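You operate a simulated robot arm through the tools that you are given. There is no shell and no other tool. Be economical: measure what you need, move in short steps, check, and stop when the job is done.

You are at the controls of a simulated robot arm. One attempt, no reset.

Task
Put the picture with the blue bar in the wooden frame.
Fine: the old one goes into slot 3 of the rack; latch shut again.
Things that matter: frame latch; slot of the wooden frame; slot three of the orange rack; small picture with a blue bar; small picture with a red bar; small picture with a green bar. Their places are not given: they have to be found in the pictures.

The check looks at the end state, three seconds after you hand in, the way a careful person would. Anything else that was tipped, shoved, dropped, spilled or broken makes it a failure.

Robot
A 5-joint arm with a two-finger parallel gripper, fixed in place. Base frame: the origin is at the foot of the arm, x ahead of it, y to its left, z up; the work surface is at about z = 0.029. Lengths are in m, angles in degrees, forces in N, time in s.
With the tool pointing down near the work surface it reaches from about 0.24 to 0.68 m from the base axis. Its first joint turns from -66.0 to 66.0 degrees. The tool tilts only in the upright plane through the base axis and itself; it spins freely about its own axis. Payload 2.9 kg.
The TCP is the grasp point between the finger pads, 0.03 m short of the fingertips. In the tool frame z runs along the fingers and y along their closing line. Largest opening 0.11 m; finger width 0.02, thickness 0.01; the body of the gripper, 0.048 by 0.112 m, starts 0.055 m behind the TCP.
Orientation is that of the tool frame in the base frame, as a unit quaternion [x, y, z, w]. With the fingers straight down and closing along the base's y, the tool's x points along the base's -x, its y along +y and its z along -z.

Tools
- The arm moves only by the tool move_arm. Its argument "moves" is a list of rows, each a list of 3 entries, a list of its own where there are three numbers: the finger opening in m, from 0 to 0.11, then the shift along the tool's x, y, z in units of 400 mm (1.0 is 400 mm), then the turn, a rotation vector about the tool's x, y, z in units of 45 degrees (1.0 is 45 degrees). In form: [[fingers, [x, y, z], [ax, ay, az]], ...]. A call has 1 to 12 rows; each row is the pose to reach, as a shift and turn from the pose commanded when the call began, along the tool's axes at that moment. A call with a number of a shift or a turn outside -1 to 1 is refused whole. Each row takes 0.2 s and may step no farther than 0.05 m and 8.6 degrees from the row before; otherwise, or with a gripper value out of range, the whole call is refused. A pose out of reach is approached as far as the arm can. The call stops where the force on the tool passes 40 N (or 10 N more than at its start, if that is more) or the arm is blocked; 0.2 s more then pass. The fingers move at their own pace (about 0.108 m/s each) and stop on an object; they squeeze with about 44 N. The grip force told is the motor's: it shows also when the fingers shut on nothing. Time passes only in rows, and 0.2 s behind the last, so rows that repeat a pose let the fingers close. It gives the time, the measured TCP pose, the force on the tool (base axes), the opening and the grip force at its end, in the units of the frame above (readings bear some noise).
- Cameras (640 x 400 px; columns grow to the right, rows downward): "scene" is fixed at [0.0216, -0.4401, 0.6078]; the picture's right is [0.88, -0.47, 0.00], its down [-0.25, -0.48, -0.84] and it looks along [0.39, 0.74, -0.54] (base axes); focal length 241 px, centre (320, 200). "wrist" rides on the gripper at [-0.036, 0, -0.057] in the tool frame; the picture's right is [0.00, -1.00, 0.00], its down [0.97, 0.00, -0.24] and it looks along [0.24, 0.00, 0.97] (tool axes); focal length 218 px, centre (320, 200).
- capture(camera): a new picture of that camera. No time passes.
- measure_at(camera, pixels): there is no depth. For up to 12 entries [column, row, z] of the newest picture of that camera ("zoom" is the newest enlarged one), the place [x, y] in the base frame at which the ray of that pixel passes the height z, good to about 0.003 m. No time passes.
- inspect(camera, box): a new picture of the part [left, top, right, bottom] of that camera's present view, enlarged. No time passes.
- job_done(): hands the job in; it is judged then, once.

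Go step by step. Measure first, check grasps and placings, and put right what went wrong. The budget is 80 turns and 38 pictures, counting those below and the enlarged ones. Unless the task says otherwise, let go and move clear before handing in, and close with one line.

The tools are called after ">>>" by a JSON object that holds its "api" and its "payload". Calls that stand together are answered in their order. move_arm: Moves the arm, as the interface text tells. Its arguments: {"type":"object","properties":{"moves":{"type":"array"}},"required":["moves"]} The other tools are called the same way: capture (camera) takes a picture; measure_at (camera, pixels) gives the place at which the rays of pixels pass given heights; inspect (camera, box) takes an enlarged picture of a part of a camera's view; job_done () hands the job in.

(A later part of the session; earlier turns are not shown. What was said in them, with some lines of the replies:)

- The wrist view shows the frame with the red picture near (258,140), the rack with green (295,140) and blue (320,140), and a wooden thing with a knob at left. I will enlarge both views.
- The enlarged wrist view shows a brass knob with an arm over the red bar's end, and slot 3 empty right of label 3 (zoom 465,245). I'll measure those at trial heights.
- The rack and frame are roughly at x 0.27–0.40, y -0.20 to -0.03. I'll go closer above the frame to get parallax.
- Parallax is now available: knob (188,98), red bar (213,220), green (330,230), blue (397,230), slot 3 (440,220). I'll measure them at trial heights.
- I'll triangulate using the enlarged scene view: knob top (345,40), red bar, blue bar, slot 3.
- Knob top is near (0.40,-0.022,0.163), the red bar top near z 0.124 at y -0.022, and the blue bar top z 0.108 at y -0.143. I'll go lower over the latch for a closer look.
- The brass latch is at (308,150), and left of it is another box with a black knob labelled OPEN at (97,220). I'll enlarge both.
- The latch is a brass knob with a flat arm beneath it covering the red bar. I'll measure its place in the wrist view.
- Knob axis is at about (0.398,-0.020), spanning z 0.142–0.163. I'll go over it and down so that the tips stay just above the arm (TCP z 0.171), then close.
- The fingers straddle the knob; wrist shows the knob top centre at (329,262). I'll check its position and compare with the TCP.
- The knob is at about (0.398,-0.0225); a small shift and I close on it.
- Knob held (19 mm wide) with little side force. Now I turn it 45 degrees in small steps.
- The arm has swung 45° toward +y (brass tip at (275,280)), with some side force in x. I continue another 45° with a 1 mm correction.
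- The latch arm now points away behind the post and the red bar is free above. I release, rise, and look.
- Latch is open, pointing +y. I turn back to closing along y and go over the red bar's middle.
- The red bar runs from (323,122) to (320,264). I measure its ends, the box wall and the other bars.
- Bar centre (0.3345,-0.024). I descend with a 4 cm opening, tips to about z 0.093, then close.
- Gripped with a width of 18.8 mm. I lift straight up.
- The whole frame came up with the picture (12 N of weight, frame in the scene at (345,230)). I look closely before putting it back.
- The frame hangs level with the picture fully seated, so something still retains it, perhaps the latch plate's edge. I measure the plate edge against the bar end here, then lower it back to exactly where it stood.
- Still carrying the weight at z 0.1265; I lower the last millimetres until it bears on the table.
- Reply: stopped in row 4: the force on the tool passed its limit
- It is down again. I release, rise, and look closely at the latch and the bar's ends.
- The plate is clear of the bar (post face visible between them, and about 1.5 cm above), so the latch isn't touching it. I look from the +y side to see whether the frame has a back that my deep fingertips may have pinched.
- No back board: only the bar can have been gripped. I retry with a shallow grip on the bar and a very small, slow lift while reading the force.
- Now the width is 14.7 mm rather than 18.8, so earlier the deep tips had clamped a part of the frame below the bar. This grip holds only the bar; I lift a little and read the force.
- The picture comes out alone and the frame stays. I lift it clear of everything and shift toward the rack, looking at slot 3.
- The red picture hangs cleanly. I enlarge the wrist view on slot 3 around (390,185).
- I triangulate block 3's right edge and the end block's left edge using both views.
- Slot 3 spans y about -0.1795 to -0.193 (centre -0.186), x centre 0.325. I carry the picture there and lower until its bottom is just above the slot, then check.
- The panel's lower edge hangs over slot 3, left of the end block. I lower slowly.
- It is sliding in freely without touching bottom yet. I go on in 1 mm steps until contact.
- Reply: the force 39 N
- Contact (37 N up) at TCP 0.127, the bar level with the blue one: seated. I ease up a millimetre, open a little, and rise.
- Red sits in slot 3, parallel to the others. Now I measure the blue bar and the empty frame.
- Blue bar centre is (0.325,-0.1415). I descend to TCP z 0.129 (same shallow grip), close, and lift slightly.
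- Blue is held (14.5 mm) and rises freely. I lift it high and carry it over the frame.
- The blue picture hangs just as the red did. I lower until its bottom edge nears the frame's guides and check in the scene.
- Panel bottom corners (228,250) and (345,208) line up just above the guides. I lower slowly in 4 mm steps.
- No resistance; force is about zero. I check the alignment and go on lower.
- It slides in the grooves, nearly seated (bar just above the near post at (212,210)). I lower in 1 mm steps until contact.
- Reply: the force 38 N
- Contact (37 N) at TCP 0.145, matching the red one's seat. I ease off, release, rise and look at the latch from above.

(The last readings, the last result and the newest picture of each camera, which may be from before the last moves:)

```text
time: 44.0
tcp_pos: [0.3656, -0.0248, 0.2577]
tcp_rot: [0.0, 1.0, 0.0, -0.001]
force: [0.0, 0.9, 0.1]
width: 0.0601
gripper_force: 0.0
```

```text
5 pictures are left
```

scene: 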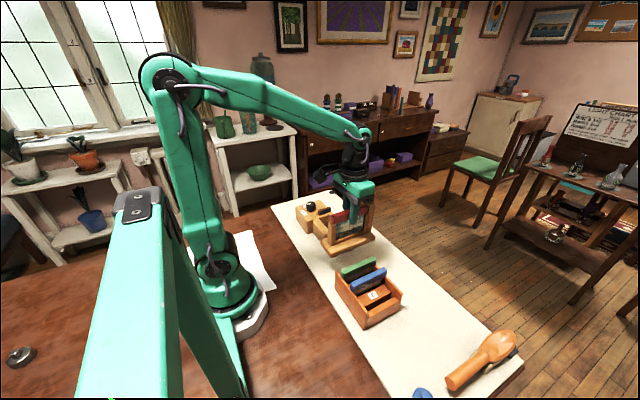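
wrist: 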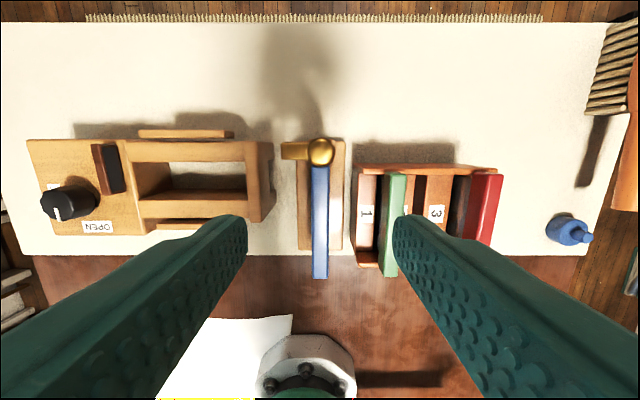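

Blue is seated and the latch arm points +y at (295,150), knob at (320,151). I measure the knob and pre-turn the tool 45° toward the reverse of the opening motion.

>>> {"api": "measure_at", "payload": {"camera": "wrist", "pixels": [[320, 151, 0.163], [319, 277, 0.128], [320, 168, 0.128]]}}

>>> {"api": "move_arm", "payload": {"moves": [[0.06, [0, 0, 0], [0, 0, 0.167]], [0.06, [0, 0, 0], [0, 0, 0.333]], [0.06, [0, 0, 0], [0, 0, 0.5]], [0.06, [0, 0, 0], [0, 0, 0.667]], [0.06, [0, 0, 0], [0, 0, 0.833]], [0.06, [0, 0, 0], [0, 0, 1.0]], [0.06, [0, 0, 0], [0, 0, 1.0]]]}}

```text
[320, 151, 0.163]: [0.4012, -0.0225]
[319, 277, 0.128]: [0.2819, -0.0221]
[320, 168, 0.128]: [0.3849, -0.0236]
```

```text
time: 45.5
tcp_pos: [0.3663, -0.0238, 0.2571]
tcp_rot: [0.384, 0.923, 0.0, 0.0]
force: [0.5, 0.1, -0.6]
width: 0.0599
gripper_force: 0.0
```

Knob at about (0.3995,-0.023). I finish the turn while moving over it, then descend to z 0.171 with the fingers astride in x.

>>> {"api": "move_arm", "payload": {"moves": [[0.06, [-0.02, 0.02, 0], [0, 0, 0.167]], [0.06, [-0.04, 0.04, 0], [0, 0, 0.333]], [0.06, [-0.058, 0.06, 0], [0, 0, 0.5]], [0.06, [-0.058, 0.06, 0], [0, 0, 0.667]], [0.06, [-0.058, 0.06, 0], [0, 0, 0.833]], [0.06, [-0.058, 0.06, 0.04], [0, 0, 1.0]], [0.06, [-0.058, 0.06, 0.1], [0, 0, 1.0]], [0.06, [-0.058, 0.06, 0.17], [0, 0, 1.0]], [0.06, [-0.058, 0.06, 0.2125], [0, 0, 1.0]], [0.06, [-0.058, 0.06, 0.2125], [0, 0, 1.0]]]}}

>>> {"api": "capture", "payload": {"camera": "wrist"}}

```text
time: 47.8
tcp_pos: [0.3997, -0.0242, 0.1717]
tcp_rot: [0.707, 0.707, 0.0, 0.0]
force: [0.9, -1.0, -0.2]
width: 0.0601
gripper_force: 0.2
```

```text
4 pictures are left
```

wrist: 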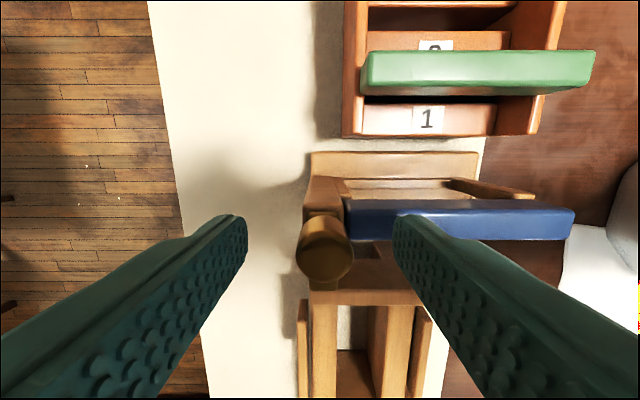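

Knob top at about (325,258), between the fingers. Quick measurement for centring.

>>> {"api": "measure_at", "payload": {"camera": "wrist", "pixels": [[325, 262, 0.163], [325, 255, 0.163]]}}

```text
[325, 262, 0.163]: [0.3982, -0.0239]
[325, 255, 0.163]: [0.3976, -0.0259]
```

I shift 1.5 mm and close on the knob.

>>> {"api": "move_arm", "payload": {"moves": [[0.06, [0, -0.004, 0], [0, 0, 0]], [0.03, [0, -0.004, 0], [0, 0, 0]], [0.0, [0, -0.004, 0], [0, 0, 0]], [0.0, [0, -0.004, 0], [0, 0, 0]]]}}

```text
time: 48.8
tcp_pos: [0.3984, -0.0232, 0.1722]
tcp_rot: [0.707, 0.707, -0.001, 0.0]
force: [4.5, -0.9, 0.5]
width: 0.019
gripper_force: 43.8
```

Knob held at 19 mm. I turn it back 45°.

>>> {"api": "move_arm", "payload": {"moves": [[0.0, [0, 0, 0], [0, 0, -0.167]], [0.0, [0, 0, 0], [0, 0, -0.333]], [0.0, [0, 0, 0], [0, 0, -0.5]], [0.0, [0, 0, 0], [0, 0, -0.667]], [0.0, [0, 0, 0], [0, 0, -0.833]], [0.0, [0, 0, 0], [0, 0, -1.0]], [0.0, [0, 0, 0], [0, 0, -1.0]]]}}

```text
time: 50.4
tcp_pos: [0.3975, -0.0234, 0.171]
tcp_rot: [0.382, 0.924, 0.0, -0.001]
force: [3.2, 1.6, -0.4]
width: 0.019
gripper_force: 44.5
```

>>> {"api": "move_arm", "payload": {"moves": [[0.0, [0, 0, 0], [0, 0, -0.167]], [0.0, [0, 0, 0], [0, 0, -0.333]], [0.0, [0, 0, 0], [0, 0, -0.5]], [0.0, [0, 0, 0], [0, 0, -0.667]], [0.0, [0, 0, 0], [0, 0, -0.833]], [0.0, [0, 0, 0], [0, 0, -1.0]], [0.0, [0, 0, 0], [0, 0, -1.0]]]}}

```text
time: 52.0
tcp_pos: [0.3991, -0.0227, 0.1721]
tcp_rot: [0.0, 1.0, 0.0, -0.001]
force: [-0.2, -0.2, -0.9]
width: 0.019
gripper_force: 44.2
```

Turned back 90° with negligible force. I release, rise and check from above.

>>> {"api": "move_arm", "payload": {"moves": [[0.05, [0, 0, 0], [0, 0, 0]], [0.05, [0, 0, 0], [0, 0, 0]], [0.05, [0, 0, -0.08], [0, 0, 0]], [0.05, [0, 0, -0.18], [0, 0, 0]], [0.06, [0.08, 0, -0.25], [0, 0, 0]], [0.06, [0.08, 0, -0.25], [0, 0, 0]]]}}

>>> {"api": "capture", "payload": {"camera": "wrist"}}

>>> {"api": "inspect", "payload": {"camera": "scene", "box": [310, 215, 410, 335]}}

```text
time: 53.4
tcp_pos: [0.3658, -0.0229, 0.2715]
tcp_rot: [0.0, 1.0, 0.001, -0.001]
force: [-0.1, -0.5, 0.0]
width: 0.0598
gripper_force: 0.1
```

```text
3 pictures are left
```

wrist: 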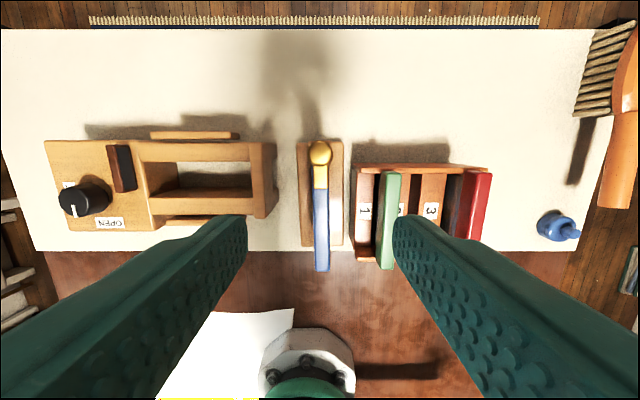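

```text
3.33 times, centred on (360, 275) of scene
```

zoom: 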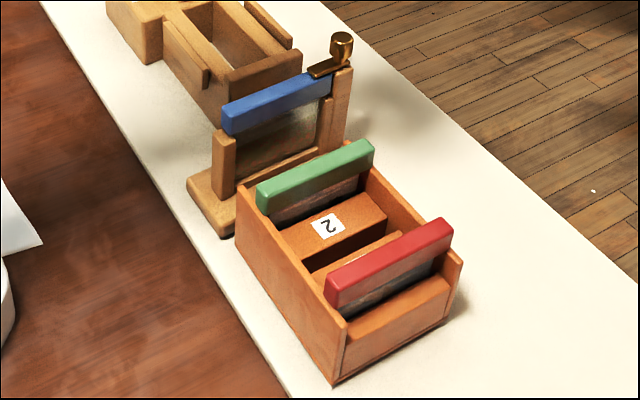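

The wrist view shows the brass arm lying over the blue bar again at (320,178). The scene view shows blue seated in the frame, red in slot 3 and green untouched, with the gripper clear, so I hand in.

>>> {"api": "job_done", "payload": {}}

```text
The job is handed in.
```

The blue-bar picture is in the wooden frame with the latch shut, and the red-bar one is in rack slot 3; on my first pull the whole frame lifted about 11 cm, and I set it back within a few millimetres of its place.
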